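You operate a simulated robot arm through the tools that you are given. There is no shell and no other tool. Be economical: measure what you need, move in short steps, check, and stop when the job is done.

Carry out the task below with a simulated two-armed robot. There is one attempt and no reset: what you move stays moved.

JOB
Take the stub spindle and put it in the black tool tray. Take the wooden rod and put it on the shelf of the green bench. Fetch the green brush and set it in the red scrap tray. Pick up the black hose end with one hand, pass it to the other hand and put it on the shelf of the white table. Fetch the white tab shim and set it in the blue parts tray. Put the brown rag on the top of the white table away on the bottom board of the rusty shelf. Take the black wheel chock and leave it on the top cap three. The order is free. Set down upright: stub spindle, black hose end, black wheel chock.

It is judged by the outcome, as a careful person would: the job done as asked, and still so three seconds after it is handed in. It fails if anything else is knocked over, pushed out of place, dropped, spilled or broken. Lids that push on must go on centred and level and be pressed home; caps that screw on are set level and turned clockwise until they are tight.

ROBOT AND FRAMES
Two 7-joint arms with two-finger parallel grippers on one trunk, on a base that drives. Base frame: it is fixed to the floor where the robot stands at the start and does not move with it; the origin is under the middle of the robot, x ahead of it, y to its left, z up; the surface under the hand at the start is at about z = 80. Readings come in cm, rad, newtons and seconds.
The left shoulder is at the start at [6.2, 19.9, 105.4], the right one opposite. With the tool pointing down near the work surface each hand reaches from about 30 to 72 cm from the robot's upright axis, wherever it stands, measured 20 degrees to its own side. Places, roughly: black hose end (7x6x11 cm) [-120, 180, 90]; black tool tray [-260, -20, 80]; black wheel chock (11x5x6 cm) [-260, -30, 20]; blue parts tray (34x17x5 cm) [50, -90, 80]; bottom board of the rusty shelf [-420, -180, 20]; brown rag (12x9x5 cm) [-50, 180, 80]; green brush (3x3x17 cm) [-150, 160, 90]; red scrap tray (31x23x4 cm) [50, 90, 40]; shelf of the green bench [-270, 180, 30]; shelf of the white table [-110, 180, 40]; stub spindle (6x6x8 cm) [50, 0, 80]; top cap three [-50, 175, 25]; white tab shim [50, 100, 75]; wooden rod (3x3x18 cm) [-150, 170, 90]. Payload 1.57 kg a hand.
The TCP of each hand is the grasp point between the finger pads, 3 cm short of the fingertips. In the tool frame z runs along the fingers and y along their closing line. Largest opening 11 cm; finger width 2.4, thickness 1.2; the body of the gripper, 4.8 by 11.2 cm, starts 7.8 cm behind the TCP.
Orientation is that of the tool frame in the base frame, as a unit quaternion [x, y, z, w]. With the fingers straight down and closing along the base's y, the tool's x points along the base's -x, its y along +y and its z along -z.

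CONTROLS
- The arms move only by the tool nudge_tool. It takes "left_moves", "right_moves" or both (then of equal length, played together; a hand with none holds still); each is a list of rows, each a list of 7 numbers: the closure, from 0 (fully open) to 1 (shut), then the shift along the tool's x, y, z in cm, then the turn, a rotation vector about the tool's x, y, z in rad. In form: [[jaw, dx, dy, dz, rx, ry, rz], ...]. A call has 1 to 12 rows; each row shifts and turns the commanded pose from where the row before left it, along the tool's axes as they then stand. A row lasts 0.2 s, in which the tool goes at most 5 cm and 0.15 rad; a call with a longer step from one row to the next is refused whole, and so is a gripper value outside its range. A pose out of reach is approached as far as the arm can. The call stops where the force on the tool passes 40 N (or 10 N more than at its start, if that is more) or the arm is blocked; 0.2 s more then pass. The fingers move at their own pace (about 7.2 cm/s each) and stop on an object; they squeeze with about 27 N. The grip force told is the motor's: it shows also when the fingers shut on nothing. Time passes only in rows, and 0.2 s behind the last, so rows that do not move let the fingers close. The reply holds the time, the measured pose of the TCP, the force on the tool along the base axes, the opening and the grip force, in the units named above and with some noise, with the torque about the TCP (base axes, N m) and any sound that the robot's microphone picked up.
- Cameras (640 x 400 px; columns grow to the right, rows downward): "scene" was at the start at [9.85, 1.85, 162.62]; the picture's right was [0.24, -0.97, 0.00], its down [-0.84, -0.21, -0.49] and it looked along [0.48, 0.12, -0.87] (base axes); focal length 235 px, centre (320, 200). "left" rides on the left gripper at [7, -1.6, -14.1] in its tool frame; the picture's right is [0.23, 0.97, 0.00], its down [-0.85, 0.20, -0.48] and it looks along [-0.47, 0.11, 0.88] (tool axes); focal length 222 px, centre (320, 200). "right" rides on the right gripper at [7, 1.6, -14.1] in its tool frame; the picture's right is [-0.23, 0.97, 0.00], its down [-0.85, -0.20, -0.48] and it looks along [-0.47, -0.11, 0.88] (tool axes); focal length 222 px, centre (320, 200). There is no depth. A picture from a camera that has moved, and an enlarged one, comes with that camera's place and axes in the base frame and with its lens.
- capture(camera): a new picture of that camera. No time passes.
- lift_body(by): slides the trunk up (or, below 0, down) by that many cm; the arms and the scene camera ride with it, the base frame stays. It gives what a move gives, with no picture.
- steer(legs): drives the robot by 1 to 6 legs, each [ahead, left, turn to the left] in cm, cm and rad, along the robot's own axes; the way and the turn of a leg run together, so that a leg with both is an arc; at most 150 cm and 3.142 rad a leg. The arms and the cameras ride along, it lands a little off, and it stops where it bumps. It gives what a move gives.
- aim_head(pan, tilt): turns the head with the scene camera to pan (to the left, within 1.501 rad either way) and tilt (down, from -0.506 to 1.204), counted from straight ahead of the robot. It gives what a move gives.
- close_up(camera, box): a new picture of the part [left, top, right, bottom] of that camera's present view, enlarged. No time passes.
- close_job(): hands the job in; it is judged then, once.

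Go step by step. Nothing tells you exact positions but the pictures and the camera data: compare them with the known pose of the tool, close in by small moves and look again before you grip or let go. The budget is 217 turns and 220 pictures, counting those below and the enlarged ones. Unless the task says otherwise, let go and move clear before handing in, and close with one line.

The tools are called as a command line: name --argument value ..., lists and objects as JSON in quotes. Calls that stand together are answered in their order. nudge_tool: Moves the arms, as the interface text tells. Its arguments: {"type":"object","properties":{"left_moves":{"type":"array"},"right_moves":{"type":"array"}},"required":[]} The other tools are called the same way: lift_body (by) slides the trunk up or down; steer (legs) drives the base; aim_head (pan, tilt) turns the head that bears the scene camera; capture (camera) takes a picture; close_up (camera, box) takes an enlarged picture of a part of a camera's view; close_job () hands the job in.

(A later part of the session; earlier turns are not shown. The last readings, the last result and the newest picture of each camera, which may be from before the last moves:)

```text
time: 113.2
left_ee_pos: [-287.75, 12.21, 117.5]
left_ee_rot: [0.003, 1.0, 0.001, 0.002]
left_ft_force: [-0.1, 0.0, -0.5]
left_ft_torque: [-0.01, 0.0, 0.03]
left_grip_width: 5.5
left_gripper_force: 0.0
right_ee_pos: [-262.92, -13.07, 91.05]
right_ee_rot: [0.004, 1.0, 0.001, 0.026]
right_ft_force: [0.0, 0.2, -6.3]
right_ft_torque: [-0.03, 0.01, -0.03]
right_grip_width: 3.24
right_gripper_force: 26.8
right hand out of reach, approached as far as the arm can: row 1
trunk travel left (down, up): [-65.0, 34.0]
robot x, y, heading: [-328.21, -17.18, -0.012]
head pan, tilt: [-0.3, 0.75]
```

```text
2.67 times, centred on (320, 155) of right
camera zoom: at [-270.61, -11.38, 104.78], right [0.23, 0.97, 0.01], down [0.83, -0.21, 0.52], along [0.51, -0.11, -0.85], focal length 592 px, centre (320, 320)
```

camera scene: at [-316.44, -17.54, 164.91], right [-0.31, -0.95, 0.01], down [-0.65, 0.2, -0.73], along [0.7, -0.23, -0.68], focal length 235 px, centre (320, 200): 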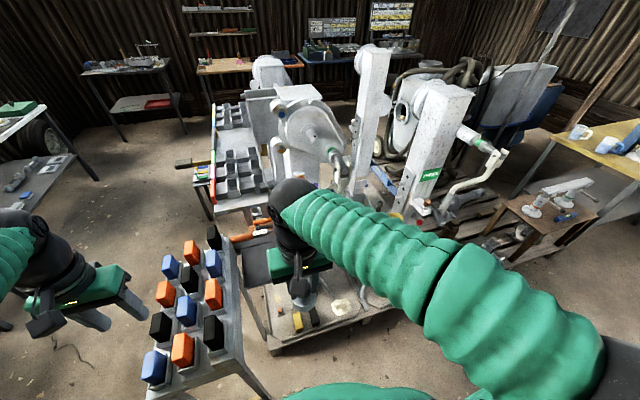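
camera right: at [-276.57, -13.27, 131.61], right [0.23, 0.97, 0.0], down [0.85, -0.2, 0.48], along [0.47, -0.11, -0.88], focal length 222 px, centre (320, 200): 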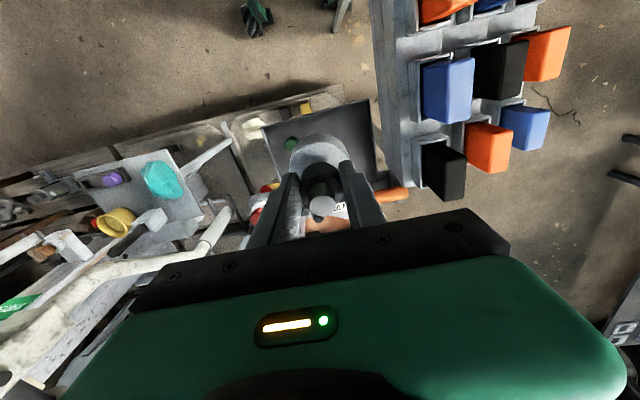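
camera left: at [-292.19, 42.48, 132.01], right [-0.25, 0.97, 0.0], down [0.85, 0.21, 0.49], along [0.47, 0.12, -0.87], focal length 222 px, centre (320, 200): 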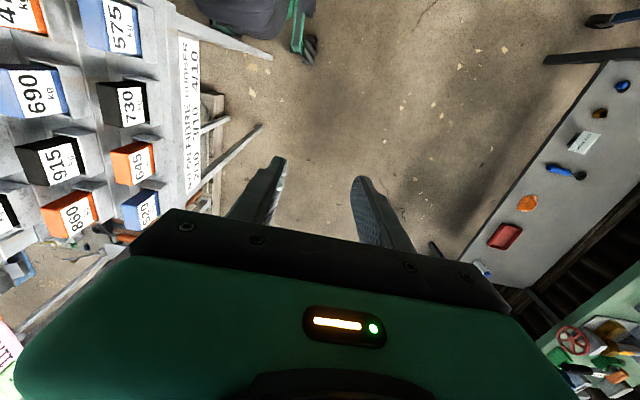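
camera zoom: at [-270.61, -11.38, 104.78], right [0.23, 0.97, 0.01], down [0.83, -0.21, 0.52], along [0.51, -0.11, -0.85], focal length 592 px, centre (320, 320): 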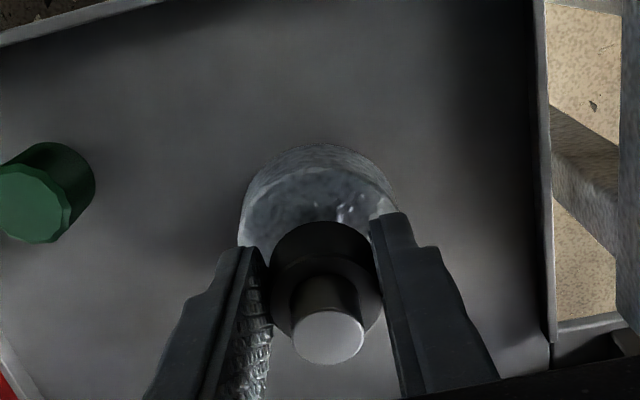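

nudge_tool --right_moves '[[1, 0, 0, 0.4, 0, 0, 0], [1, 0, 0, 0.4, 0, 0, 0], [1, 0, 0, 0.4, 0, 0, 0], [1, 0, 0, 0.4, 0, 0, 0], [1, 0, 0, 0.4, 0, 0, 0], [1, 0, 0, 0.4, 0, 0, 0], [1, 0, 0, 0, 0, 0, 0]]'

close_up --camera "right" --box '[200, 80, 440, 230]'

```text
time: 114.8
left_ee_pos: [-288.47, 12.08, 117.74]
left_ee_rot: [0.002, 1.0, 0.001, 0.005]
left_ft_force: [0.3, -0.2, 0.6]
left_ft_torque: [0.01, 0.0, -0.05]
left_grip_width: 5.47
left_gripper_force: 0.0
right_ee_pos: [-263.02, -12.97, 89.25]
right_ee_rot: [0.003, 1.0, 0.002, 0.031]
right_ft_force: [-1.4, 3.8, 39.5]
right_ft_torque: [-0.18, 1.0, -0.05]
right_grip_width: 3.28
right_gripper_force: 27.3
trunk travel left (down, up): [-65.0, 34.0]
robot x, y, heading: [-327.81, -16.75, -0.01]
head pan, tilt: [-0.3, 0.75]
```

```text
2.67 times, centred on (320, 155) of right
camera zoom: at [-270.91, -11.44, 102.89], right [0.23, 0.97, 0.02], down [0.82, -0.21, 0.53], along [0.52, -0.11, -0.85], focal length 592 px, centre (320, 320)
```

zoom: 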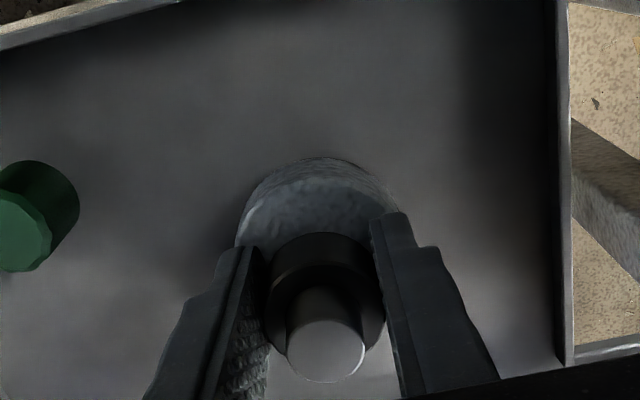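

Contact; the flange has seated. I'm opening and rising.

nudge_tool --right_moves '[[1, 0, 0, -0.2, 0, 0, 0], [0.8, 0, 0, 0, 0, 0, 0], [0.6, 0, 0, 0, 0, 0, 0], [0.4, 0, 0, 0, 0, 0, 0], [0.3, 0, 0, -2, 0, 0, 0], [0.3, 0, 0, -4, 0, 0, 0], [0.3, 0, 0, -4, 0, 0, 0], [0.3, 0, 0, -4, 0, 0, 0], [0.3, 2, 0, -4, 0, 0.05, 0], [0.3, 0, 0, 0, 0, 0, 0]]'

capture --camera "right"

```text
time: 117.0
left_ee_pos: [-287.79, 12.13, 117.53]
left_ee_rot: [0.003, 1.0, 0.002, 0.002]
left_ft_force: [0.0, 1.0, -1.3]
left_ft_torque: [0.03, 0.02, 0.03]
left_grip_width: 5.52
left_gripper_force: 0.0
right_ee_pos: [-266.16, -13.25, 106.72]
right_ee_rot: [0.003, 1.0, 0.001, 0.0]
right_ft_force: [-0.1, -0.1, -0.5]
right_ft_torque: [-0.02, 0.04, -0.01]
right_grip_width: 7.69
right_gripper_force: 0.0
right hand out of reach, approached as far as the arm can: row 8
trunk travel left (down, up): [-65.0, 34.0]
robot x, y, heading: [-327.6, -16.84, -0.009]
head pan, tilt: [-0.3, 0.75]
```

```text
151 pictures are left
camera right: at [-273.15, -11.61, 120.8], right [0.23, 0.97, 0.0], down [0.85, -0.21, 0.48], along [0.47, -0.11, -0.88], focal length 222 px, centre (320, 200)
```

right: 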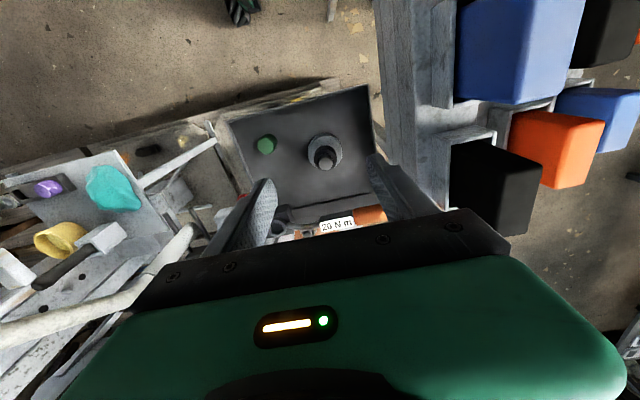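

Spindle stands in the tray. I'm drawing back the right hand, then shifting right so the left hand can take the chock with the trunk lowered.

nudge_tool --right_moves '[[0.3, 1, 0, -4, 0, 0, 0], [0.3, 4, -1, -1, 0, 0, 0], [0.3, 4.5, -1, 0, 0, 0, 0], [0.3, 4.5, -1, 0, 0, 0, 0], [0.3, 4.5, -1, 0, 0, 0, 0], [0.3, 4.5, -1, 0, 0, 0, 0], [0.3, 0, 0, 0, 0, 0, 0]]'

steer --legs '[[0, -33, 0]]'

aim_head --pan 0.1 --tilt 0.95

capture --camera "scene"

capture --camera "left"

```text
time: 118.5
left_ee_pos: [-287.81, 12.01, 117.57]
left_ee_rot: [0.004, 1.0, 0.0, 0.003]
left_ft_force: [0.1, -0.8, 0.8]
left_ft_torque: [0.03, 0.01, -0.03]
left_grip_width: 5.5
left_gripper_force: 0.1
right_ee_pos: [-271.67, -10.87, 117.41]
right_ee_rot: [0.003, 1.0, 0.0, 0.001]
right_ft_force: [0.3, -0.9, 1.2]
right_ft_torque: [-0.01, 0.0, -0.01]
right_grip_width: 7.71
right_gripper_force: 0.0
right hand out of reach, approached as far as the arm can: row 2, 3, 4, 5, 6
trunk travel left (down, up): [-65.0, 34.0]
robot x, y, heading: [-327.71, -16.78, -0.011]
head pan, tilt: [-0.3, 0.75]
```

```text
time: 120.8
left_ee_pos: [-288.1, -20.98, 117.45]
left_ee_rot: [0.005, 1.0, -0.002, 0.003]
left_ft_force: [-0.6, 0.0, 0.3]
left_ft_torque: [-0.03, 0.03, 0.04]
left_grip_width: 5.51
left_gripper_force: 0.0
right_ee_pos: [-271.91, -44.02, 117.4]
right_ee_rot: [0.004, 1.0, -0.003, 0.001]
right_ft_force: [0.5, -0.2, 0.1]
right_ft_torque: [-0.01, 0.02, 0.0]
right_grip_width: 7.67
right_gripper_force: 0.0
trunk travel left (down, up): [-65.0, 34.0]
robot x, y, heading: [-328.35, -50.65, -0.015]
head pan, tilt: [-0.3, 0.75]
```

```text
time: 121.6
left_ee_pos: [-288.31, -21.71, 117.73]
left_ee_rot: [0.005, 1.0, 0.001, 0.004]
left_ft_force: [-0.5, 1.0, 0.4]
left_ft_torque: [-0.01, 0.02, 0.03]
left_grip_width: 5.51
left_gripper_force: 0.1
right_ee_pos: [-271.92, -44.59, 117.52]
right_ee_rot: [0.005, 1.0, 0.0, 0.003]
right_ft_force: [0.3, 0.0, -0.8]
right_ft_torque: [-0.03, 0.01, 0.01]
right_grip_width: 7.69
right_gripper_force: 0.0
trunk travel left (down, up): [-65.0, 34.0]
robot x, y, heading: [-328.32, -50.35, -0.011]
head pan, tilt: [0.099, 0.949]
```

```text
150 pictures are left
camera scene: at [-317.47, -49.35, 163.35], right [0.09, -1.0, 0.0], down [-0.81, -0.07, -0.58], along [0.58, 0.05, -0.81], focal length 235 px, centre (320, 200)
```

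scene: 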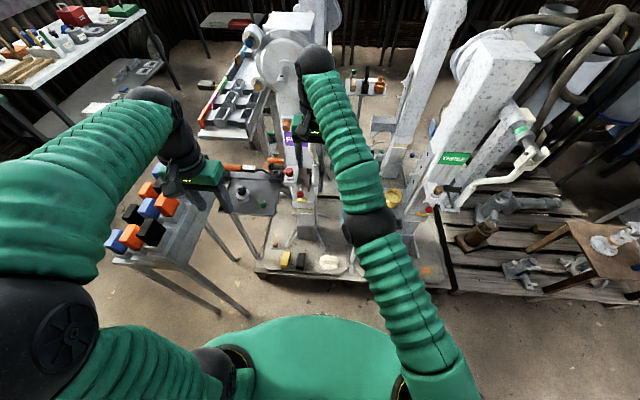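

```text
149 pictures are left
camera left: at [-295.36, -23.5, 131.79], right [-0.22, 0.98, 0.0], down [0.85, 0.19, 0.48], along [0.47, 0.11, -0.87], focal length 222 px, centre (320, 200)
```

left: 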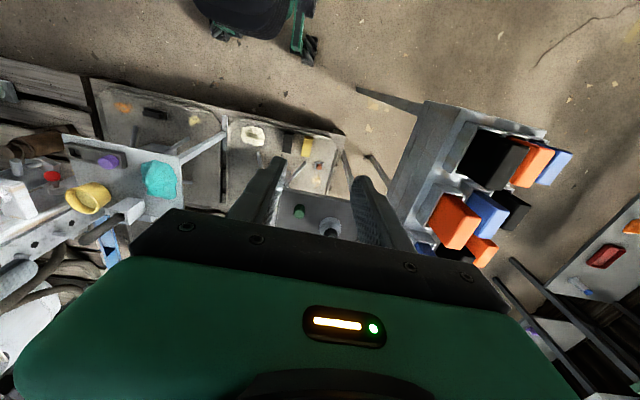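

nudge_tool --right_moves '[[0.3, 4.5, 0, 0, 0, 0, 0], [0.3, 4.5, 0, 0, 0, 0, 0], [0.3, 4.5, -1, 0, 0, 0, 0], [0.3, 4.5, -3, 0, 0, 0, 0], [0.3, 3, -4, 0, 0, 0, 0], [0.3, 0, -4, 0, 0, 0, 0]]'

close_up --camera "left" --box '[220, 100, 380, 200]'

close_up --camera "scene" --box '[200, 180, 380, 300]'

```text
refused: row 4 steps farther than a row can; nothing moved
```

```text
4.00 times, centred on (300, 150) of left
camera zoom: at [-295.36, -23.5, 131.79], right [-0.22, 0.98, 0.0], down [0.85, 0.19, 0.48], along [0.47, 0.11, -0.87], focal length 888 px, centre (400, 400)
```

zoom: 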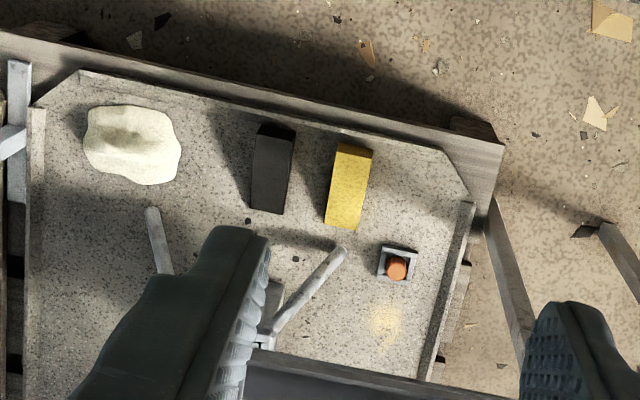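

```text
3.33 times, centred on (290, 240) of scene
camera zoom: at [-317.47, -49.35, 163.35], right [0.09, -1.0, 0.0], down [-0.81, -0.07, -0.58], along [0.58, 0.05, -0.81], focal length 784 px, centre (420, 67)
```

zoom: 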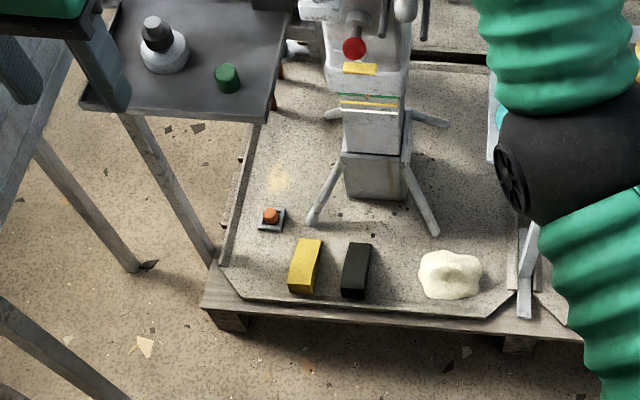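

nudge_tool --right_moves '[[0.3, 4.5, 0, 0, 0, 0, 0], [0.3, 4.5, 0, 0, 0, 0, 0], [0.3, 4.5, -1, 0, 0, 0, 0], [0.3, 3, -3, 0, 0, 0, 0], [0.3, 2, -4, 0, 0, 0, 0], [0.3, 0, -4, 0, 0, 0, 0]]'

steer --legs '[[-18, 0, 0]]'

lift_body --by -62

capture --camera "scene"

```text
time: 123.0
left_ee_pos: [-288.36, -21.84, 117.67]
left_ee_rot: [0.005, 1.0, 0.002, 0.003]
left_ft_force: [0.0, 0.6, -0.5]
left_ft_torque: [-0.01, -0.01, 0.02]
left_grip_width: 5.54
left_gripper_force: 0.0
right_ee_pos: [-269.7, -51.55, 119.18]
right_ee_rot: [0.004, 1.0, 0.002, 0.0]
right_ft_force: [0.5, -0.2, -1.0]
right_ft_torque: [0.01, 0.01, 0.0]
right_grip_width: 7.7
right_gripper_force: 0.0
right hand out of reach, approached as far as the arm can: row 1, 2, 3, 4, 5, 6
trunk travel left (down, up): [-65.0, 34.0]
robot x, y, heading: [-328.11, -50.58, -0.014]
head pan, tilt: [0.099, 0.949]
```

```text
time: 124.5
left_ee_pos: [-306.38, -21.5, 117.61]
left_ee_rot: [0.002, 1.0, 0.001, 0.002]
left_ft_force: [0.2, 0.2, -0.1]
left_ft_torque: [0.01, -0.01, -0.01]
left_grip_width: 5.49
left_gripper_force: 0.0
right_ee_pos: [-287.84, -50.96, 118.98]
right_ee_rot: [0.002, 1.0, 0.0, -0.001]
right_ft_force: [-0.2, 0.3, 0.9]
right_ft_torque: [0.03, 0.0, 0.04]
right_grip_width: 7.7
right_gripper_force: 0.0
trunk travel left (down, up): [-65.0, 34.0]
robot x, y, heading: [-346.52, -50.21, -0.012]
head pan, tilt: [0.099, 0.949]
```

```text
refused: -62 is not a number from -40 to 40
```

```text
146 pictures are left
camera scene: at [-335.26, -49.56, 163.31], right [0.09, -1.0, 0.0], down [-0.81, -0.07, -0.58], along [0.58, 0.05, -0.82], focal length 235 px, centre (320, 200)
```

scene: 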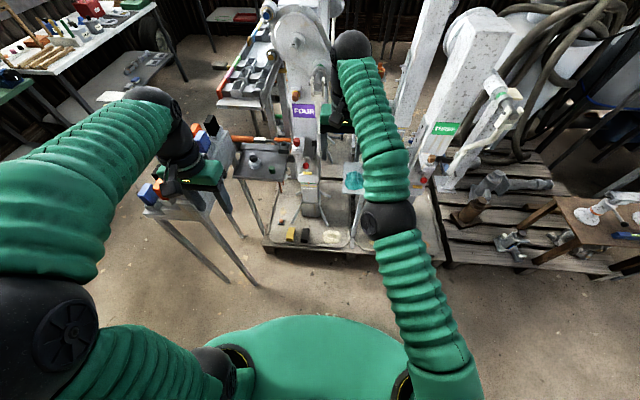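

nudge_tool --right_moves '[[0.3, 0, 0, 4.5, 0, 0, 0], [0.3, 0, 0, 4.5, 0, 0, 0], [0.3, 0, 0, 4.5, 0, 0, 0], [0.3, 0, 0, 0, 0, 0, 0], [0.3, 0, 0, 0, 0, 0, 0]]'

lift_body --by 0

```text
time: 125.8
left_ee_pos: [-306.75, -21.58, 117.79]
left_ee_rot: [0.002, 1.0, 0.002, 0.004]
left_ft_force: [-0.5, -0.1, -0.6]
left_ft_torque: [0.02, -0.02, 0.01]
left_grip_width: 5.48
left_gripper_force: 0.1
right_ee_pos: [-283.95, -49.33, 107.1]
right_ee_rot: [0.003, 1.0, 0.001, 0.001]
right_ft_force: [-0.4, -0.7, 0.2]
right_ft_torque: [0.0, 0.01, -0.02]
right_grip_width: 7.71
right_gripper_force: 0.1
right hand out of reach, approached as far as the arm can: row 1, 2, 3
trunk travel left (down, up): [-65.0, 34.0]
robot x, y, heading: [-346.81, -50.33, -0.011]
head pan, tilt: [0.099, 0.949]
```

```text
time: 126.2
left_ee_pos: [-306.81, -21.5, 117.7]
left_ee_rot: [0.002, 1.0, 0.001, 0.004]
left_ft_force: [0.0, 0.7, -0.8]
left_ft_torque: [-0.01, 0.0, 0.0]
left_grip_width: 5.51
left_gripper_force: 0.0
right_ee_pos: [-284.02, -49.31, 107.16]
right_ee_rot: [0.003, 1.0, 0.0, 0.0]
right_ft_force: [0.4, 0.2, -0.1]
right_ft_torque: [0.0, 0.0, 0.0]
right_grip_width: 7.72
right_gripper_force: 0.1
trunk travel left (down, up): [-65.0, 34.0]
robot x, y, heading: [-346.45, -50.22, -0.011]
head pan, tilt: [0.099, 0.949]
```

nudge_tool --right_moves '[[0.3, 4, 0, 2, 0, 0, 0], [0.3, 4, -2, 2, 0, 0, 0], [0.3, 4, -2, 0, 0, 0, 0], [0.3, 4, -2, 0, 0, 0, 0]]'

```text
time: 127.2
left_ee_pos: [-306.99, -21.41, 117.8]
left_ee_rot: [0.002, 1.0, 0.003, 0.005]
left_ft_force: [-0.3, 1.1, 0.8]
left_ft_torque: [0.03, -0.02, 0.0]
left_grip_width: 5.5
left_gripper_force: 0.0
right_ee_pos: [-284.25, -48.44, 106.31]
right_ee_rot: [0.002, 1.0, 0.0, -0.001]
right_ft_force: [0.2, -0.2, 0.0]
right_ft_torque: [0.03, -0.01, 0.04]
right_grip_width: 7.7
right_gripper_force: 0.0
right hand out of reach, approached as far as the arm can: row 1, 2, 3, 4
trunk travel left (down, up): [-65.0, 34.0]
robot x, y, heading: [-346.11, -50.41, -0.011]
head pan, tilt: [0.099, 0.949]
```

The right arm has stretched straight and the solver sticks; I'll try to unlock it by small changes of direction.

nudge_tool --right_moves '[[0.3, 0, -4, 0, 0, 0, -0.14], [0.3, 0, -4, 0, 0, 0, -0.14], [0.3, 0, -4, 0, 0, 0, -0.14]]'

nudge_tool --right_moves '[[0.3, 3, 0, 0, 0, 0.14, 0], [0.3, 3, 0, 0, 0, 0.14, 0]]'

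capture --camera "scene"

```text
time: 128.1
left_ee_pos: [-306.89, -21.7, 117.83]
left_ee_rot: [0.002, 1.0, 0.003, 0.004]
left_ft_force: [0.9, -0.4, -0.4]
left_ft_torque: [0.05, -0.01, 0.01]
left_grip_width: 5.48
left_gripper_force: 0.0
right_ee_pos: [-280.91, -60.07, 106.7]
right_ee_rot: [-0.206, 0.979, 0.001, 0.0]
right_ft_force: [-0.3, 0.1, 0.2]
right_ft_torque: [0.02, -0.02, 0.0]
right_grip_width: 7.7
right_gripper_force: 0.1
right hand out of reach, approached as far as the arm can: row 1, 2
trunk travel left (down, up): [-65.0, 34.0]
robot x, y, heading: [-346.55, -50.33, -0.013]
head pan, tilt: [0.099, 0.949]
```

```text
time: 128.7
left_ee_pos: [-306.84, -21.46, 117.78]
left_ee_rot: [0.002, 1.0, 0.002, 0.004]
left_ft_force: [0.4, -0.3, 0.3]
left_ft_torque: [-0.01, -0.02, -0.03]
left_grip_width: 5.52
left_gripper_force: 0.0
right_ee_pos: [-285.93, -62.2, 106.89]
right_ee_rot: [-0.204, 0.972, -0.023, -0.114]
right_ft_force: [0.3, 0.1, -0.3]
right_ft_torque: [-0.01, 0.03, -0.01]
right_grip_width: 7.68
right_gripper_force: 0.0
right hand out of reach, approached as far as the arm can: row 1, 2
trunk travel left (down, up): [-65.0, 34.0]
robot x, y, heading: [-346.52, -50.54, -0.006]
head pan, tilt: [0.099, 0.949]
```

```text
145 pictures are left
camera scene: at [-335.67, -49.55, 163.34], right [0.09, -1.0, 0.0], down [-0.81, -0.07, -0.58], along [0.58, 0.05, -0.81], focal length 235 px, centre (320, 200)
```

scene: 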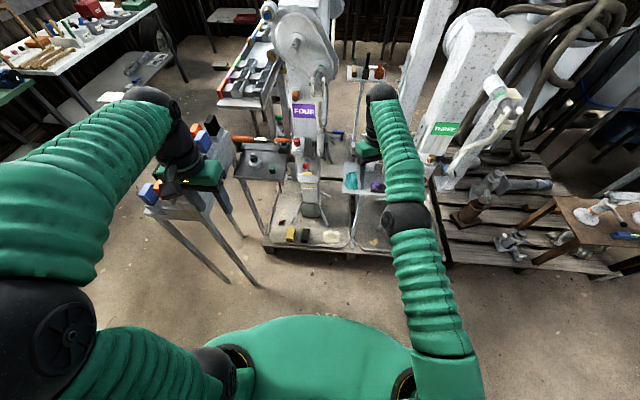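

nudge_tool --right_moves '[[0.3, 0, -4, 0, 0, -0.14, 0], [0.3, 0, -4, 0, 0, -0.14, 0], [0.3, 0, -4, 0, 0, 0, 0], [0.3, 3, -3, 0, 0, 0, 0], [0.3, 4, 0, 0, 0, 0, 0], [0.3, 4, 0, 0, 0, 0, 0], [0.3, 4, 0, 0, 0, 0, 0]]'

capture --camera "scene"

```text
time: 130.2
left_ee_pos: [-306.94, -21.68, 117.76]
left_ee_rot: [0.001, 1.0, 0.003, 0.005]
left_ft_force: [-0.3, 0.0, 0.7]
left_ft_torque: [0.02, -0.05, 0.0]
left_grip_width: 5.46
left_gripper_force: 0.1
right_ee_pos: [-282.74, -83.58, 109.86]
right_ee_rot: [-0.206, 0.978, 0.002, 0.0]
right_ft_force: [-0.6, 0.3, 1.0]
right_ft_torque: [0.0, 0.0, -0.03]
right_grip_width: 7.72
right_gripper_force: 0.1
right hand out of reach, approached as far as the arm can: row 1, 2, 3, 4, 5, 6, 7
trunk travel left (down, up): [-65.0, 34.0]
robot x, y, heading: [-346.19, -49.99, -0.006]
head pan, tilt: [0.099, 0.949]
```

```text
144 pictures are left
camera scene: at [-335.7, -49.81, 163.34], right [0.09, -1.0, 0.0], down [-0.81, -0.07, -0.58], along [0.58, 0.05, -0.81], focal length 235 px, centre (320, 200)
```

scene: 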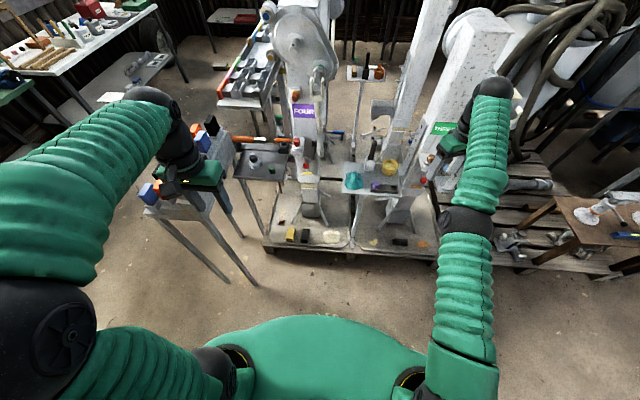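

nudge_tool --right_moves '[[0.3, 3, 0, 0, 0, -0.14, 0], [0.3, 3, 0, 0, 0, -0.14, 0], [0.3, 3, 0, 0, 0, -0.14, 0], [0.3, 3, 0, 0, 0, -0.14, 0], [0.3, 3, 0, 0, 0, -0.14, 0], [0.3, 0, 0, 0, 0, 0, 0]]'

nudge_tool --right_moves '[[0.3, 3, 0, 0, 0, 0.14, 0], [0.3, 3, 0, 0, 0, 0.14, 0], [0.3, 3, 0, 0, 0, 0.14, 0], [0.3, 3, 0, 0, 0, 0.14, 0], [0.3, 3, 0, 0, 0, 0.14, 0], [0.3, 0, 0, 0, 0, 0, 0]]'

```text
time: 131.7
left_ee_pos: [-306.87, -21.59, 117.9]
left_ee_rot: [0.002, 1.0, 0.002, 0.005]
left_ft_force: [-0.3, 0.8, -0.5]
left_ft_torque: [0.03, 0.02, 0.01]
left_grip_width: 5.49
left_gripper_force: 0.1
right_ee_pos: [-276.9, -98.29, 112.62]
right_ee_rot: [-0.194, 0.919, 0.073, 0.335]
right_ft_force: [-0.6, 0.4, 0.0]
right_ft_torque: [0.0, -0.02, 0.02]
right_grip_width: 7.71
right_gripper_force: 0.0
right hand out of reach, approached as far as the arm can: row 1, 2, 3, 4, 5
trunk travel left (down, up): [-65.0, 34.0]
robot x, y, heading: [-346.41, -50.66, -0.006]
head pan, tilt: [0.099, 0.949]
```

```text
time: 133.1
left_ee_pos: [-306.85, -21.62, 117.83]
left_ee_rot: [0.002, 1.0, 0.003, 0.004]
left_ft_force: [-0.5, 0.8, 0.2]
left_ft_torque: [0.01, -0.03, 0.03]
left_grip_width: 5.51
left_gripper_force: 0.1
right_ee_pos: [-290.08, -103.43, 106.19]
right_ee_rot: [-0.206, 0.979, 0.001, -0.001]
right_ft_force: [0.8, 0.1, 0.4]
right_ft_torque: [0.01, 0.02, 0.01]
right_grip_width: 7.71
right_gripper_force: 0.1
right hand out of reach, approached as far as the arm can: row 2, 3, 5
trunk travel left (down, up): [-65.0, 34.0]
robot x, y, heading: [-346.76, -49.93, -0.01]
head pan, tilt: [0.099, 0.949]
```

nudge_tool --right_moves '[[0.3, 1.5, 3.7, 1, 0, 0, 0], [0.3, 1.5, 3.7, 1, 0, 0, 0], [0.3, 1.5, 3.7, 1, 0, 0, 0], [0.3, 1.5, 3.7, 1, 0, 0, 0], [0.3, 1.5, 3.7, 1, 0, 0, 0], [0.3, 0, 0, 0, 0, 0, 0]]'

capture --camera "scene"

```text
time: 134.4
left_ee_pos: [-306.72, -21.5, 117.75]
left_ee_rot: [0.002, 1.0, 0.002, 0.004]
left_ft_force: [0.2, -0.9, -0.8]
left_ft_torque: [0.03, 0.02, 0.03]
left_grip_width: 5.52
left_gripper_force: 0.0
right_ee_pos: [-304.23, -88.83, 101.21]
right_ee_rot: [-0.206, 0.978, 0.001, 0.0]
right_ft_force: [0.3, -0.2, 0.5]
right_ft_torque: [-0.01, -0.01, 0.0]
right_grip_width: 7.69
right_gripper_force: 0.0
trunk travel left (down, up): [-65.0, 34.0]
robot x, y, heading: [-346.36, -50.54, -0.006]
head pan, tilt: [0.099, 0.949]
```

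```text
143 pictures are left
camera scene: at [-335.7, -49.62, 163.34], right [0.09, -1.0, 0.0], down [-0.81, -0.07, -0.58], along [0.58, 0.05, -0.81], focal length 235 px, centre (320, 200)
```

scene: 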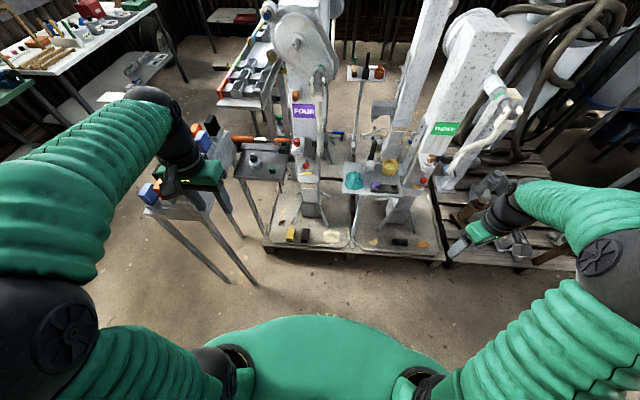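

Recovered. I'm straightening the yaw, bringing the right hand in, then lowering the trunk.

nudge_tool --right_moves '[[0.3, 2, 3, -2, 0, 0, 0.14], [0.3, 1, 3, -2, 0, 0, 0.14], [0.3, 0, 3, -2, 0, 0, 0.136], [0.3, 0, 3, 0, 0, 0, 0], [0.3, 0, 2, 0, 0, 0, 0]]'

lift_body --by -30

lift_body --by -32

capture --camera "scene"

```text
time: 135.7
left_ee_pos: [-306.97, -21.46, 117.71]
left_ee_rot: [0.002, 1.0, 0.001, 0.004]
left_ft_force: [-0.6, 0.2, 0.3]
left_ft_torque: [0.0, 0.01, 0.01]
left_grip_width: 5.5
left_gripper_force: 0.0
right_ee_pos: [-309.61, -76.59, 107.52]
right_ee_rot: [0.001, 1.0, 0.002, 0.001]
right_ft_force: [-0.4, 0.4, 0.3]
right_ft_torque: [-0.01, 0.0, -0.01]
right_grip_width: 7.72
right_gripper_force: 0.1
trunk travel left (down, up): [-65.0, 34.0]
robot x, y, heading: [-346.29, -50.18, -0.009]
head pan, tilt: [0.099, 0.949]
```

```text
time: 138.7
left_ee_pos: [-307.03, -21.51, 87.73]
left_ee_rot: [0.002, 1.0, 0.002, 0.005]
left_ft_force: [0.3, -0.1, -1.2]
left_ft_torque: [0.03, 0.01, 0.03]
left_grip_width: 5.49
left_gripper_force: 0.1
right_ee_pos: [-309.58, -76.63, 77.65]
right_ee_rot: [0.0, 1.0, 0.001, 0.0]
right_ft_force: [-0.3, 0.2, 1.1]
right_ft_torque: [0.0, 0.01, 0.01]
right_grip_width: 7.72
right_gripper_force: 0.0
trunk travel left (down, up): [-35.0, 64.0]
robot x, y, heading: [-346.61, -50.31, -0.007]
head pan, tilt: [0.099, 0.949]
```

```text
time: 141.8
left_ee_pos: [-306.89, -21.53, 55.82]
left_ee_rot: [0.001, 1.0, 0.002, 0.005]
left_ft_force: [-0.7, -0.7, 0.4]
left_ft_torque: [0.01, 0.01, -0.02]
left_grip_width: 5.5
left_gripper_force: 0.1
right_ee_pos: [-309.55, -76.57, 45.41]
right_ee_rot: [0.0, 1.0, 0.001, 0.0]
right_ft_force: [0.9, 0.0, 0.5]
right_ft_torque: [0.01, 0.01, -0.01]
right_grip_width: 7.67
right_gripper_force: 0.1
trunk travel left (down, up): [-3.0, 96.0]
robot x, y, heading: [-346.44, -50.19, -0.009]
head pan, tilt: [0.099, 0.949]
```

```text
142 pictures are left
camera scene: at [-335.94, -49.64, 101.36], right [0.09, -1.0, 0.0], down [-0.81, -0.07, -0.58], along [0.58, 0.05, -0.81], focal length 235 px, centre (320, 200)
```

scene: 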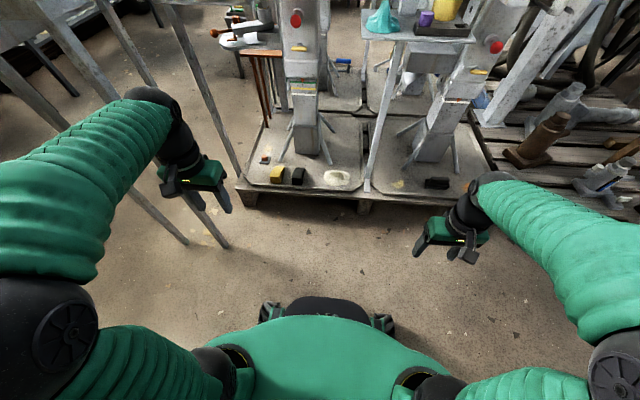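

nudge_tool --left_moves '[[0.27, -1, -3, 3, 0, 0, 0], [0.27, -1, -3, 3, 0, 0, 0], [0.27, -1, -3, 3, 0, 0, 0], [0.27, -1, -2.5, 3, 0, 0, 0], [0.27, 0, 0, 0, 0, 0, 0]]'

steer --legs '[[24, 0, 0]]'

capture --camera "left"

capture --camera "scene"

```text
time: 143.0
left_ee_pos: [-302.63, -33.04, 43.68]
left_ee_rot: [0.002, 1.0, 0.003, 0.005]
left_ft_force: [-0.2, 0.2, -1.0]
left_ft_torque: [-0.01, -0.04, 0.0]
left_grip_width: 8.04
left_gripper_force: 0.0
right_ee_pos: [-309.62, -76.62, 45.66]
right_ee_rot: [0.0, 1.0, 0.001, 0.0]
right_ft_force: [-0.3, -0.4, -0.6]
right_ft_torque: [0.0, -0.03, -0.01]
right_grip_width: 7.69
right_gripper_force: 0.1
trunk travel left (down, up): [-3.0, 96.0]
robot x, y, heading: [-346.68, -50.39, -0.013]
head pan, tilt: [0.099, 0.949]
```

```text
time: 144.8
left_ee_pos: [-278.17, -33.38, 43.77]
left_ee_rot: [0.005, 1.0, 0.002, 0.005]
left_ft_force: [-0.3, -0.6, -0.3]
left_ft_torque: [0.0, 0.02, -0.01]
left_grip_width: 8.05
left_gripper_force: 0.0
right_ee_pos: [-285.41, -77.1, 45.49]
right_ee_rot: [0.002, 1.0, 0.0, 0.0]
right_ft_force: [0.0, -0.2, -0.5]
right_ft_torque: [-0.01, -0.02, -0.04]
right_grip_width: 7.71
right_gripper_force: 0.1
trunk travel left (down, up): [-3.0, 96.0]
robot x, y, heading: [-322.06, -50.39, -0.009]
head pan, tilt: [0.099, 0.949]
```

```text
141 pictures are left
camera left: at [-285.29, -35.27, 57.82], right [-0.22, 0.98, 0.0], down [0.85, 0.19, 0.49], along [0.47, 0.11, -0.87], focal length 222 px, centre (320, 200)
```

left: 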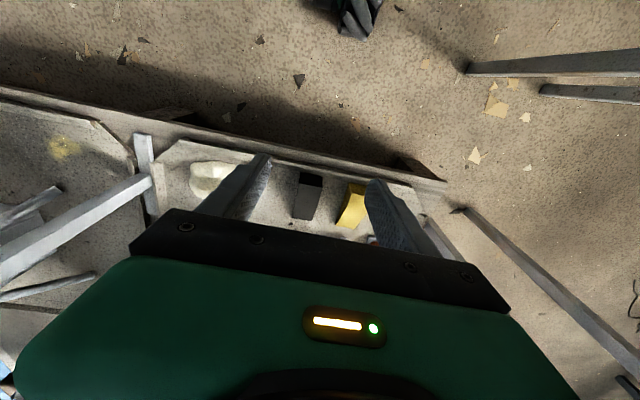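

```text
140 pictures are left
camera scene: at [-311.59, -49.99, 101.35], right [0.09, -1.0, 0.0], down [-0.81, -0.07, -0.58], along [0.58, 0.05, -0.81], focal length 235 px, centre (320, 200)
```

scene: 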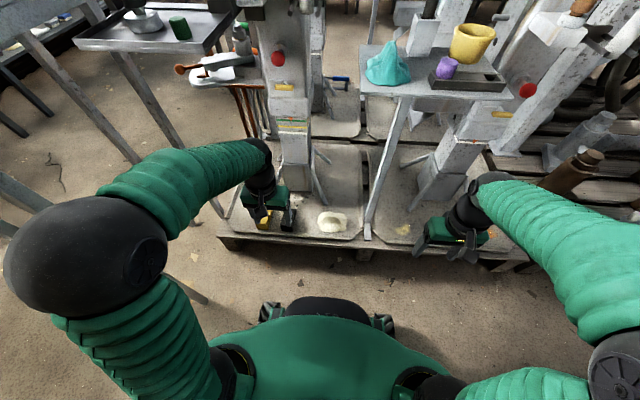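

close_up --camera "left" --box '[240, 140, 400, 240]'

```text
4.00 times, centred on (320, 190) of left
camera zoom: at [-285.29, -35.27, 57.82], right [-0.22, 0.98, 0.0], down [0.85, 0.19, 0.49], along [0.47, 0.11, -0.87], focal length 888 px, centre (320, 240)
```

zoom: 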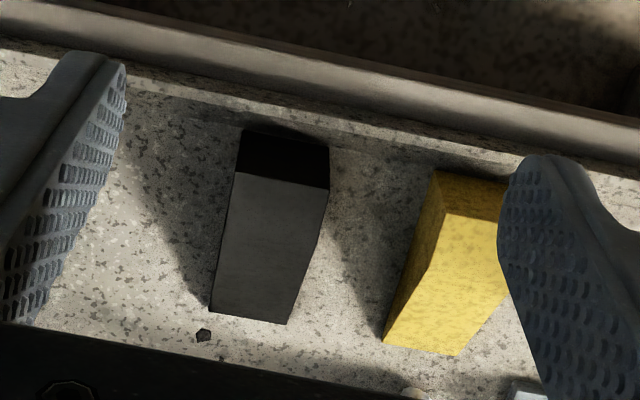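

The chock is a wedge with the tall end toward me, x −265…−254, y centre −32.6, platform at z≈9. I'm moving over it and down to look.

nudge_tool --left_moves '[[0.27, -4, 0.2, 2.5, 0, 0, 0], [0.27, -4, 0.2, 2.5, 0, 0, 0], [0.27, -4, 0.2, 2.5, 0, 0, 0], [0.27, -4, 0.2, 2.5, 0, 0, 0], [0.27, 0, 0, 4, 0, 0, 0], [0.27, 0, 0, 4, 0, 0, 0], [0.27, 0, 0, 0, 0, 0, 0]]'

close_up --camera "left" --box '[200, 100, 440, 250]'

```text
time: 146.4
left_ee_pos: [-262.24, -32.61, 25.78]
left_ee_rot: [0.004, 1.0, 0.003, 0.004]
left_ft_force: [-0.1, 0.5, -0.2]
left_ft_torque: [0.03, 0.0, 0.01]
left_grip_width: 8.03
left_gripper_force: 0.0
right_ee_pos: [-285.38, -77.08, 45.64]
right_ee_rot: [0.003, 1.0, 0.001, 0.001]
right_ft_force: [-0.7, -1.0, 0.8]
right_ft_torque: [0.0, -0.05, 0.02]
right_grip_width: 7.69
right_gripper_force: 0.1
trunk travel left (down, up): [-3.0, 96.0]
robot x, y, heading: [-322.26, -50.67, -0.014]
head pan, tilt: [0.099, 0.949]
```

```text
2.67 times, centred on (320, 175) of left
camera zoom: at [-269.31, -34.45, 39.88], right [-0.22, 0.98, 0.0], down [0.85, 0.19, 0.49], along [0.47, 0.11, -0.87], focal length 592 px, centre (320, 267)
```

zoom: 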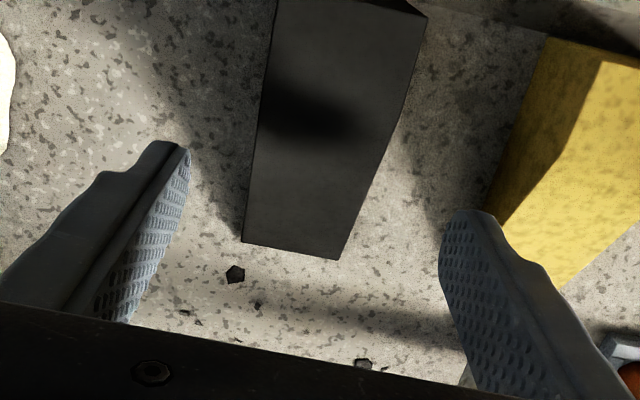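

nudge_tool --left_moves '[[0.27, 1.2, 0.1, 4, 0, 0, 0], [0.27, 0, 0, 4, 0, 0, 0], [0.27, 0, 0, 3, 0, 0, 0], [0.27, 0, 0, 1.2, 0, 0, 0], [0.27, 0, 0, 0, 0, 0, 0]]'

close_up --camera "left" --box '[200, 100, 440, 250]'

```text
time: 147.0
left_ee_pos: [-263.38, -32.57, 19.06]
left_ee_rot: [0.004, 1.0, 0.001, 0.003]
left_ft_force: [-6.0, -0.2, 11.3]
left_ft_torque: [-0.5, 0.31, -0.15]
left_grip_width: 8.02
left_gripper_force: 0.1
right_ee_pos: [-285.52, -77.06, 45.66]
right_ee_rot: [0.003, 1.0, 0.001, 0.001]
right_ft_force: [0.4, 0.3, 0.2]
right_ft_torque: [0.0, -0.01, -0.02]
right_grip_width: 7.69
right_gripper_force: 0.1
trunk travel left (down, up): [-3.0, 96.0]
robot x, y, heading: [-322.06, -50.63, -0.012]
head pan, tilt: [0.099, 0.949]
stopped in row 3 (left hand): the force on the tool passed its limit at 185 N (the readings are from after the stop); the commanded pose is now the measured one
```

```text
2.67 times, centred on (320, 175) of left
camera zoom: at [-270.29, -34.34, 33.14], right [-0.22, 0.98, 0.0], down [0.85, 0.19, 0.48], along [0.47, 0.11, -0.88], focal length 592 px, centre (320, 267)
```

zoom: 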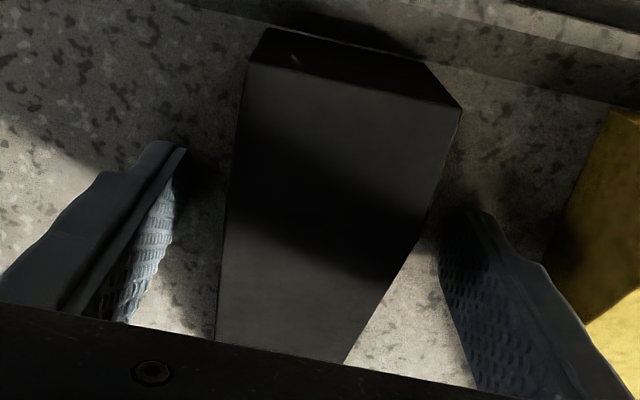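

The platform is at z≈15.6 (fingertips touched). I'm raising slightly, shifting back onto the tall part and closing.

nudge_tool --left_moves '[[0.27, 0, 0, -0.6, 0, 0, 0], [0.27, 1.4, -0.4, 0, 0, 0, 0], [0.6, 0, 0, 0, 0, 0, 0], [1, 0, 0, 0, 0, 0, 0], [1, 0, 0, 0, 0, 0, 0], [1, 0, 0, 0, 0, 0, 0]]'

close_up --camera "left" --box '[200, 100, 440, 250]'

```text
time: 148.4
left_ee_pos: [-264.82, -33.0, 19.46]
left_ee_rot: [0.004, 1.0, 0.002, 0.002]
left_ft_force: [0.5, 1.8, -0.9]
left_ft_torque: [-0.01, 0.01, -0.05]
left_grip_width: 4.45
left_gripper_force: 27.1
right_ee_pos: [-285.42, -76.97, 45.55]
right_ee_rot: [0.003, 1.0, 0.001, 0.001]
right_ft_force: [0.3, -0.4, -0.7]
right_ft_torque: [-0.02, 0.02, 0.03]
right_grip_width: 7.69
right_gripper_force: 0.0
trunk travel left (down, up): [-3.0, 96.0]
robot x, y, heading: [-322.14, -50.43, -0.015]
head pan, tilt: [0.099, 0.949]
```

```text
2.67 times, centred on (320, 175) of left
camera zoom: at [-271.69, -34.68, 33.67], right [-0.22, 0.98, 0.0], down [0.85, 0.19, 0.48], along [0.47, 0.11, -0.88], focal length 592 px, centre (320, 267)
```

zoom: 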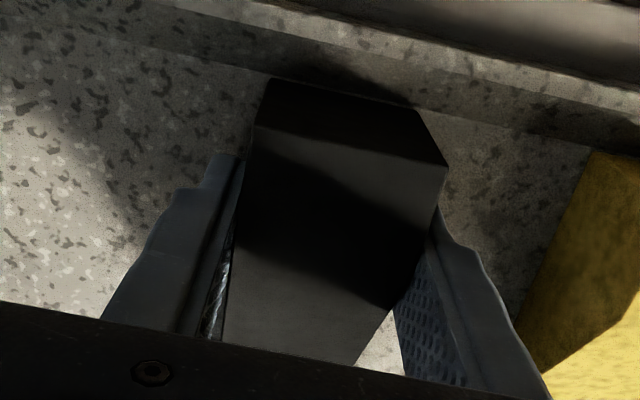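

nudge_tool --left_moves '[[1, 0, 0, -3, 0, 0, 0], [1, 0, 0, -4.5, 0, 0, 0], [1, 0, 0, -4.5, 0, 0, 0], [1, 0, 0, -4.5, 0, 0, 0], [1, 3, 0, -3, 0, 0, 0], [1, 4.5, 0, 0, 0, 0, 0], [1, 4.5, 0, 0, 0, 0, 0], [1, 4.5, 0, 0, 0, 0, 0], [1, 4.5, 0, 0, 0, 0, 0], [1, 0, 0, 0, 0, 0, 0]]'

steer --legs '[[-24, 0, 0]]'

lift_body --by 40

lift_body --by 22

capture --camera "left"

```text
time: 150.6
left_ee_pos: [-285.74, -32.34, 39.11]
left_ee_rot: [0.004, 1.0, 0.001, 0.003]
left_ft_force: [0.8, 0.4, -0.5]
left_ft_torque: [0.02, 0.01, 0.03]
left_grip_width: 4.5
left_gripper_force: 27.0
right_ee_pos: [-285.47, -76.97, 45.55]
right_ee_rot: [0.003, 1.0, 0.0, 0.001]
right_ft_force: [0.5, 0.7, -1.0]
right_ft_torque: [0.01, 0.01, 0.01]
right_grip_width: 7.73
right_gripper_force: 0.0
trunk travel left (down, up): [-3.0, 96.0]
robot x, y, heading: [-322.15, -50.55, -0.016]
head pan, tilt: [0.099, 0.949]
```

```text
time: 152.4
left_ee_pos: [-309.93, -32.17, 39.19]
left_ee_rot: [0.009, 1.0, 0.001, 0.003]
left_ft_force: [-0.4, -0.7, -1.4]
left_ft_torque: [0.0, 0.01, 0.01]
left_grip_width: 4.46
left_gripper_force: 27.0
right_ee_pos: [-309.94, -76.9, 45.57]
right_ee_rot: [0.006, 1.0, 0.0, 0.001]
right_ft_force: [-0.1, -0.3, -0.9]
right_ft_torque: [-0.02, 0.01, -0.02]
right_grip_width: 7.69
right_gripper_force: 0.0
trunk travel left (down, up): [-3.0, 96.0]
robot x, y, heading: [-346.23, -49.6, -0.022]
head pan, tilt: [0.099, 0.949]
```

```text
time: 156.3
left_ee_pos: [-309.97, -32.19, 79.18]
left_ee_rot: [0.008, 1.0, 0.002, 0.003]
left_ft_force: [0.0, 0.5, -2.3]
left_ft_torque: [-0.02, 0.02, 0.01]
left_grip_width: 4.47
left_gripper_force: 27.2
right_ee_pos: [-309.76, -76.91, 85.5]
right_ee_rot: [0.007, 1.0, 0.001, 0.001]
right_ft_force: [1.0, 0.4, 0.0]
right_ft_torque: [0.0, 0.0, -0.02]
right_grip_width: 7.71
right_gripper_force: 0.1
trunk travel left (down, up): [-43.0, 56.0]
robot x, y, heading: [-346.38, -49.98, -0.023]
head pan, tilt: [0.099, 0.949]
```

```text
time: 158.6
left_ee_pos: [-309.83, -32.19, 101.2]
left_ee_rot: [0.008, 1.0, 0.002, 0.003]
left_ft_force: [-0.1, 0.4, -2.0]
left_ft_torque: [0.04, 0.05, 0.01]
left_grip_width: 4.45
left_gripper_force: 27.1
right_ee_pos: [-309.91, -76.98, 107.65]
right_ee_rot: [0.007, 1.0, 0.001, 0.001]
right_ft_force: [0.0, 0.1, 0.3]
right_ft_torque: [0.02, 0.03, 0.02]
right_grip_width: 7.7
right_gripper_force: 0.1
trunk travel left (down, up): [-65.0, 34.0]
robot x, y, heading: [-346.38, -50.25, -0.021]
head pan, tilt: [0.099, 0.949]
```

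```text
135 pictures are left
camera left: at [-316.91, -33.94, 115.3], right [-0.21, 0.98, 0.0], down [0.86, 0.18, 0.48], along [0.47, 0.1, -0.88], focal length 222 px, centre (320, 200)
```

left: 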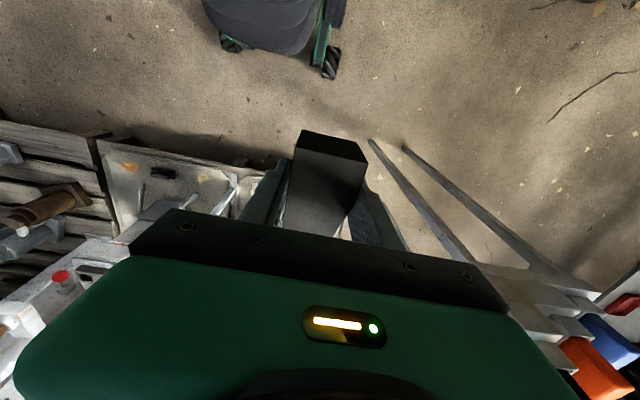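

steer --legs '[[0, 128, 0.02], [0, 0, 1.57], [0, -140, 0], [0, -120, 0]]'

aim_head --pan -0.1 --tilt 0.6

capture --camera "scene"

```text
time: 181.2
left_ee_pos: [-108.4, 130.66, 101.19]
left_ee_rot: [0.726, -0.687, -0.002, -0.002]
left_ft_force: [0.0, -0.9, -1.6]
left_ft_torque: [-0.02, -0.01, 0.02]
left_grip_width: 4.47
left_gripper_force: 26.6
right_ee_pos: [-63.77, 133.96, 107.66]
right_ee_rot: [0.728, -0.685, 0.0, 0.0]
right_ft_force: [-0.3, 0.1, -0.7]
right_ft_torque: [0.03, 0.01, -0.04]
right_grip_width: 7.72
right_gripper_force: 0.1
trunk travel left (down, up): [-65.0, 34.0]
robot x, y, heading: [-87.81, 95.63, 1.622]
head pan, tilt: [0.099, 0.949]
```

```text
time: 182.1
left_ee_pos: [-108.2, 130.71, 101.14]
left_ee_rot: [0.727, -0.687, -0.003, -0.001]
left_ft_force: [0.4, 0.5, -1.3]
left_ft_torque: [0.02, -0.01, -0.04]
left_grip_width: 4.48
left_gripper_force: 26.9
right_ee_pos: [-63.68, 133.85, 107.72]
right_ee_rot: [0.728, -0.685, -0.002, 0.0]
right_ft_force: [0.2, -0.1, 0.0]
right_ft_torque: [-0.04, 0.02, -0.04]
right_grip_width: 7.72
right_gripper_force: 0.1
trunk travel left (down, up): [-65.0, 34.0]
robot x, y, heading: [-87.33, 95.47, 1.621]
head pan, tilt: [-0.099, 0.6]
```

```text
134 pictures are left
camera scene: at [-87.29, 107.72, 166.18], right [1.0, -0.05, 0.0], down [-0.03, -0.57, -0.82], along [0.04, 0.82, -0.57], focal length 235 px, centre (320, 200)
```

scene: 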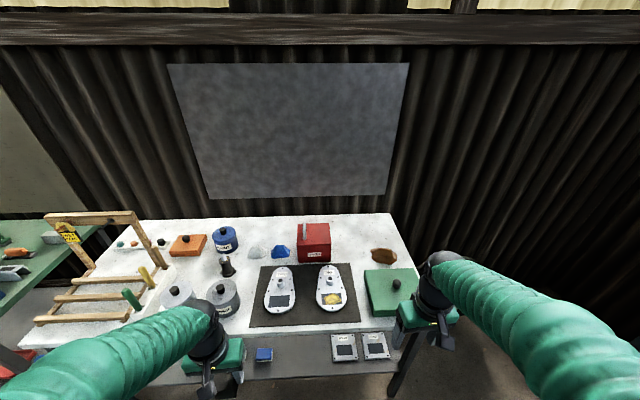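

close_up --camera "scene" --box '[230, 300, 420, 400]'

aim_head --pan -0.3 --tilt 1.1

capture --camera "scene"

```text
3.37 times, centred on (325, 350) of scene
camera zoom: at [-87.29, 107.72, 166.18], right [1.0, -0.05, 0.0], down [-0.03, -0.57, -0.82], along [0.04, 0.82, -0.57], focal length 792 px, centre (303, -305)
```

zoom: 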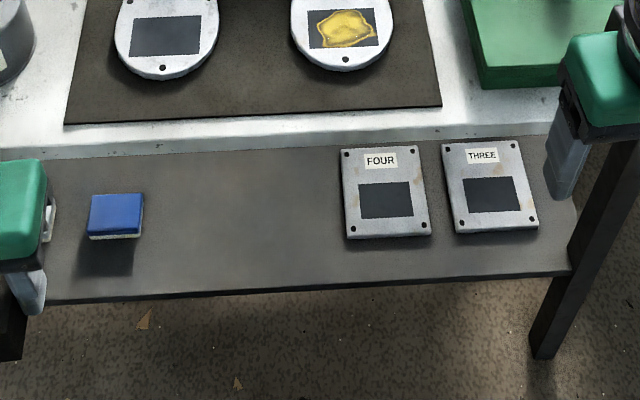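

```text
time: 183.0
left_ee_pos: [-108.33, 130.59, 101.12]
left_ee_rot: [0.727, -0.687, -0.004, -0.001]
left_ft_force: [-0.7, -0.5, -1.4]
left_ft_torque: [0.01, 0.0, -0.05]
left_grip_width: 4.46
left_gripper_force: 27.4
right_ee_pos: [-63.68, 133.95, 107.56]
right_ee_rot: [0.728, -0.685, 0.0, 0.001]
right_ft_force: [-0.6, 0.2, -0.1]
right_ft_torque: [0.01, 0.0, -0.03]
right_grip_width: 7.71
right_gripper_force: 0.2
trunk travel left (down, up): [-65.0, 34.0]
robot x, y, heading: [-87.55, 95.32, 1.623]
head pan, tilt: [-0.3, 1.1]
```

```text
132 pictures are left
camera scene: at [-86.12, 105.02, 162.34], right [0.97, -0.25, 0.0], down [-0.22, -0.86, -0.45], along [0.11, 0.44, -0.89], focal length 235 px, centre (320, 200)
```

scene: 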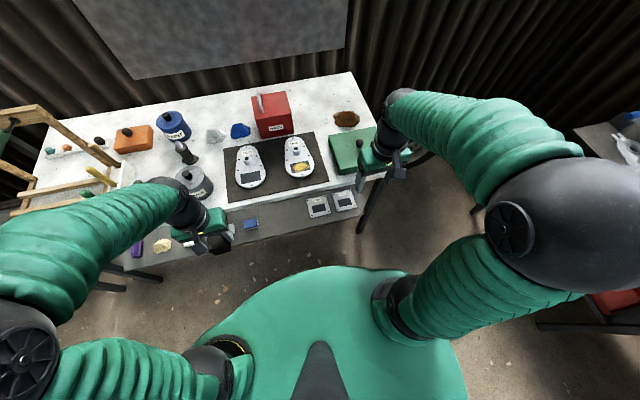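

capture --camera "right"

lift_body --by 34

close_up --camera "scene" --box '[220, 100, 420, 240]'

```text
131 pictures are left
camera right: at [-64.86, 126.85, 121.69], right [-0.99, 0.17, 0.0], down [0.15, 0.86, 0.48], along [0.08, 0.47, -0.88], focal length 222 px, centre (320, 200)
```

right: 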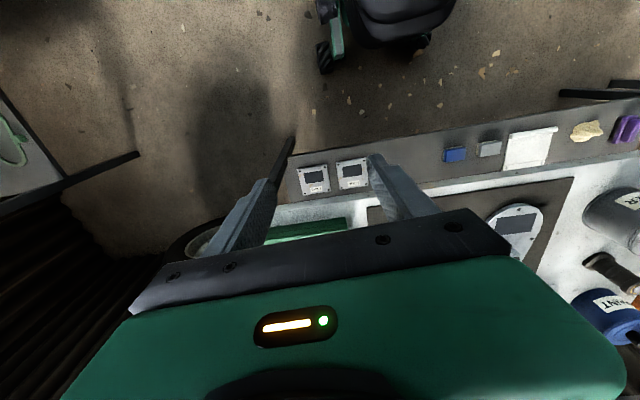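

```text
time: 186.3
left_ee_pos: [-108.24, 130.76, 135.15]
left_ee_rot: [0.727, -0.687, -0.003, -0.001]
left_ft_force: [0.2, -0.1, -1.9]
left_ft_torque: [0.0, 0.04, 0.0]
left_grip_width: 4.46
left_gripper_force: 27.1
right_ee_pos: [-63.48, 134.1, 141.59]
right_ee_rot: [0.729, -0.685, -0.001, 0.0]
right_ft_force: [-0.5, -0.2, 0.0]
right_ft_torque: [0.01, 0.01, -0.03]
right_grip_width: 7.67
right_gripper_force: 0.0
trunk travel left (down, up): [-99.0, 0.0]
robot x, y, heading: [-87.89, 95.83, 1.619]
head pan, tilt: [-0.3, 1.1]
```

```text
2.86 times, centred on (320, 170) of scene
camera zoom: at [-86.11, 105.06, 196.33], right [0.97, -0.25, 0.0], down [-0.22, -0.86, -0.45], along [0.11, 0.44, -0.89], focal length 672 px, centre (320, 286)
```

zoom: 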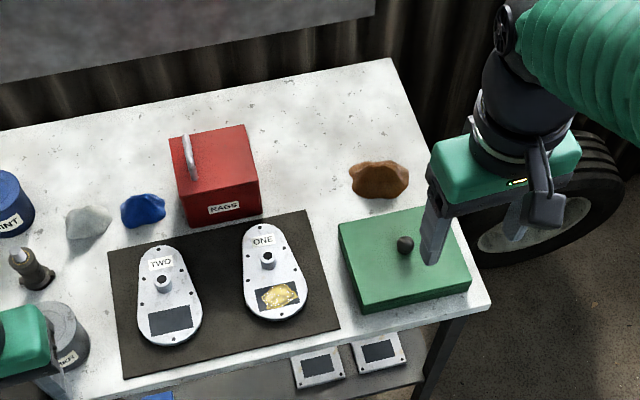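

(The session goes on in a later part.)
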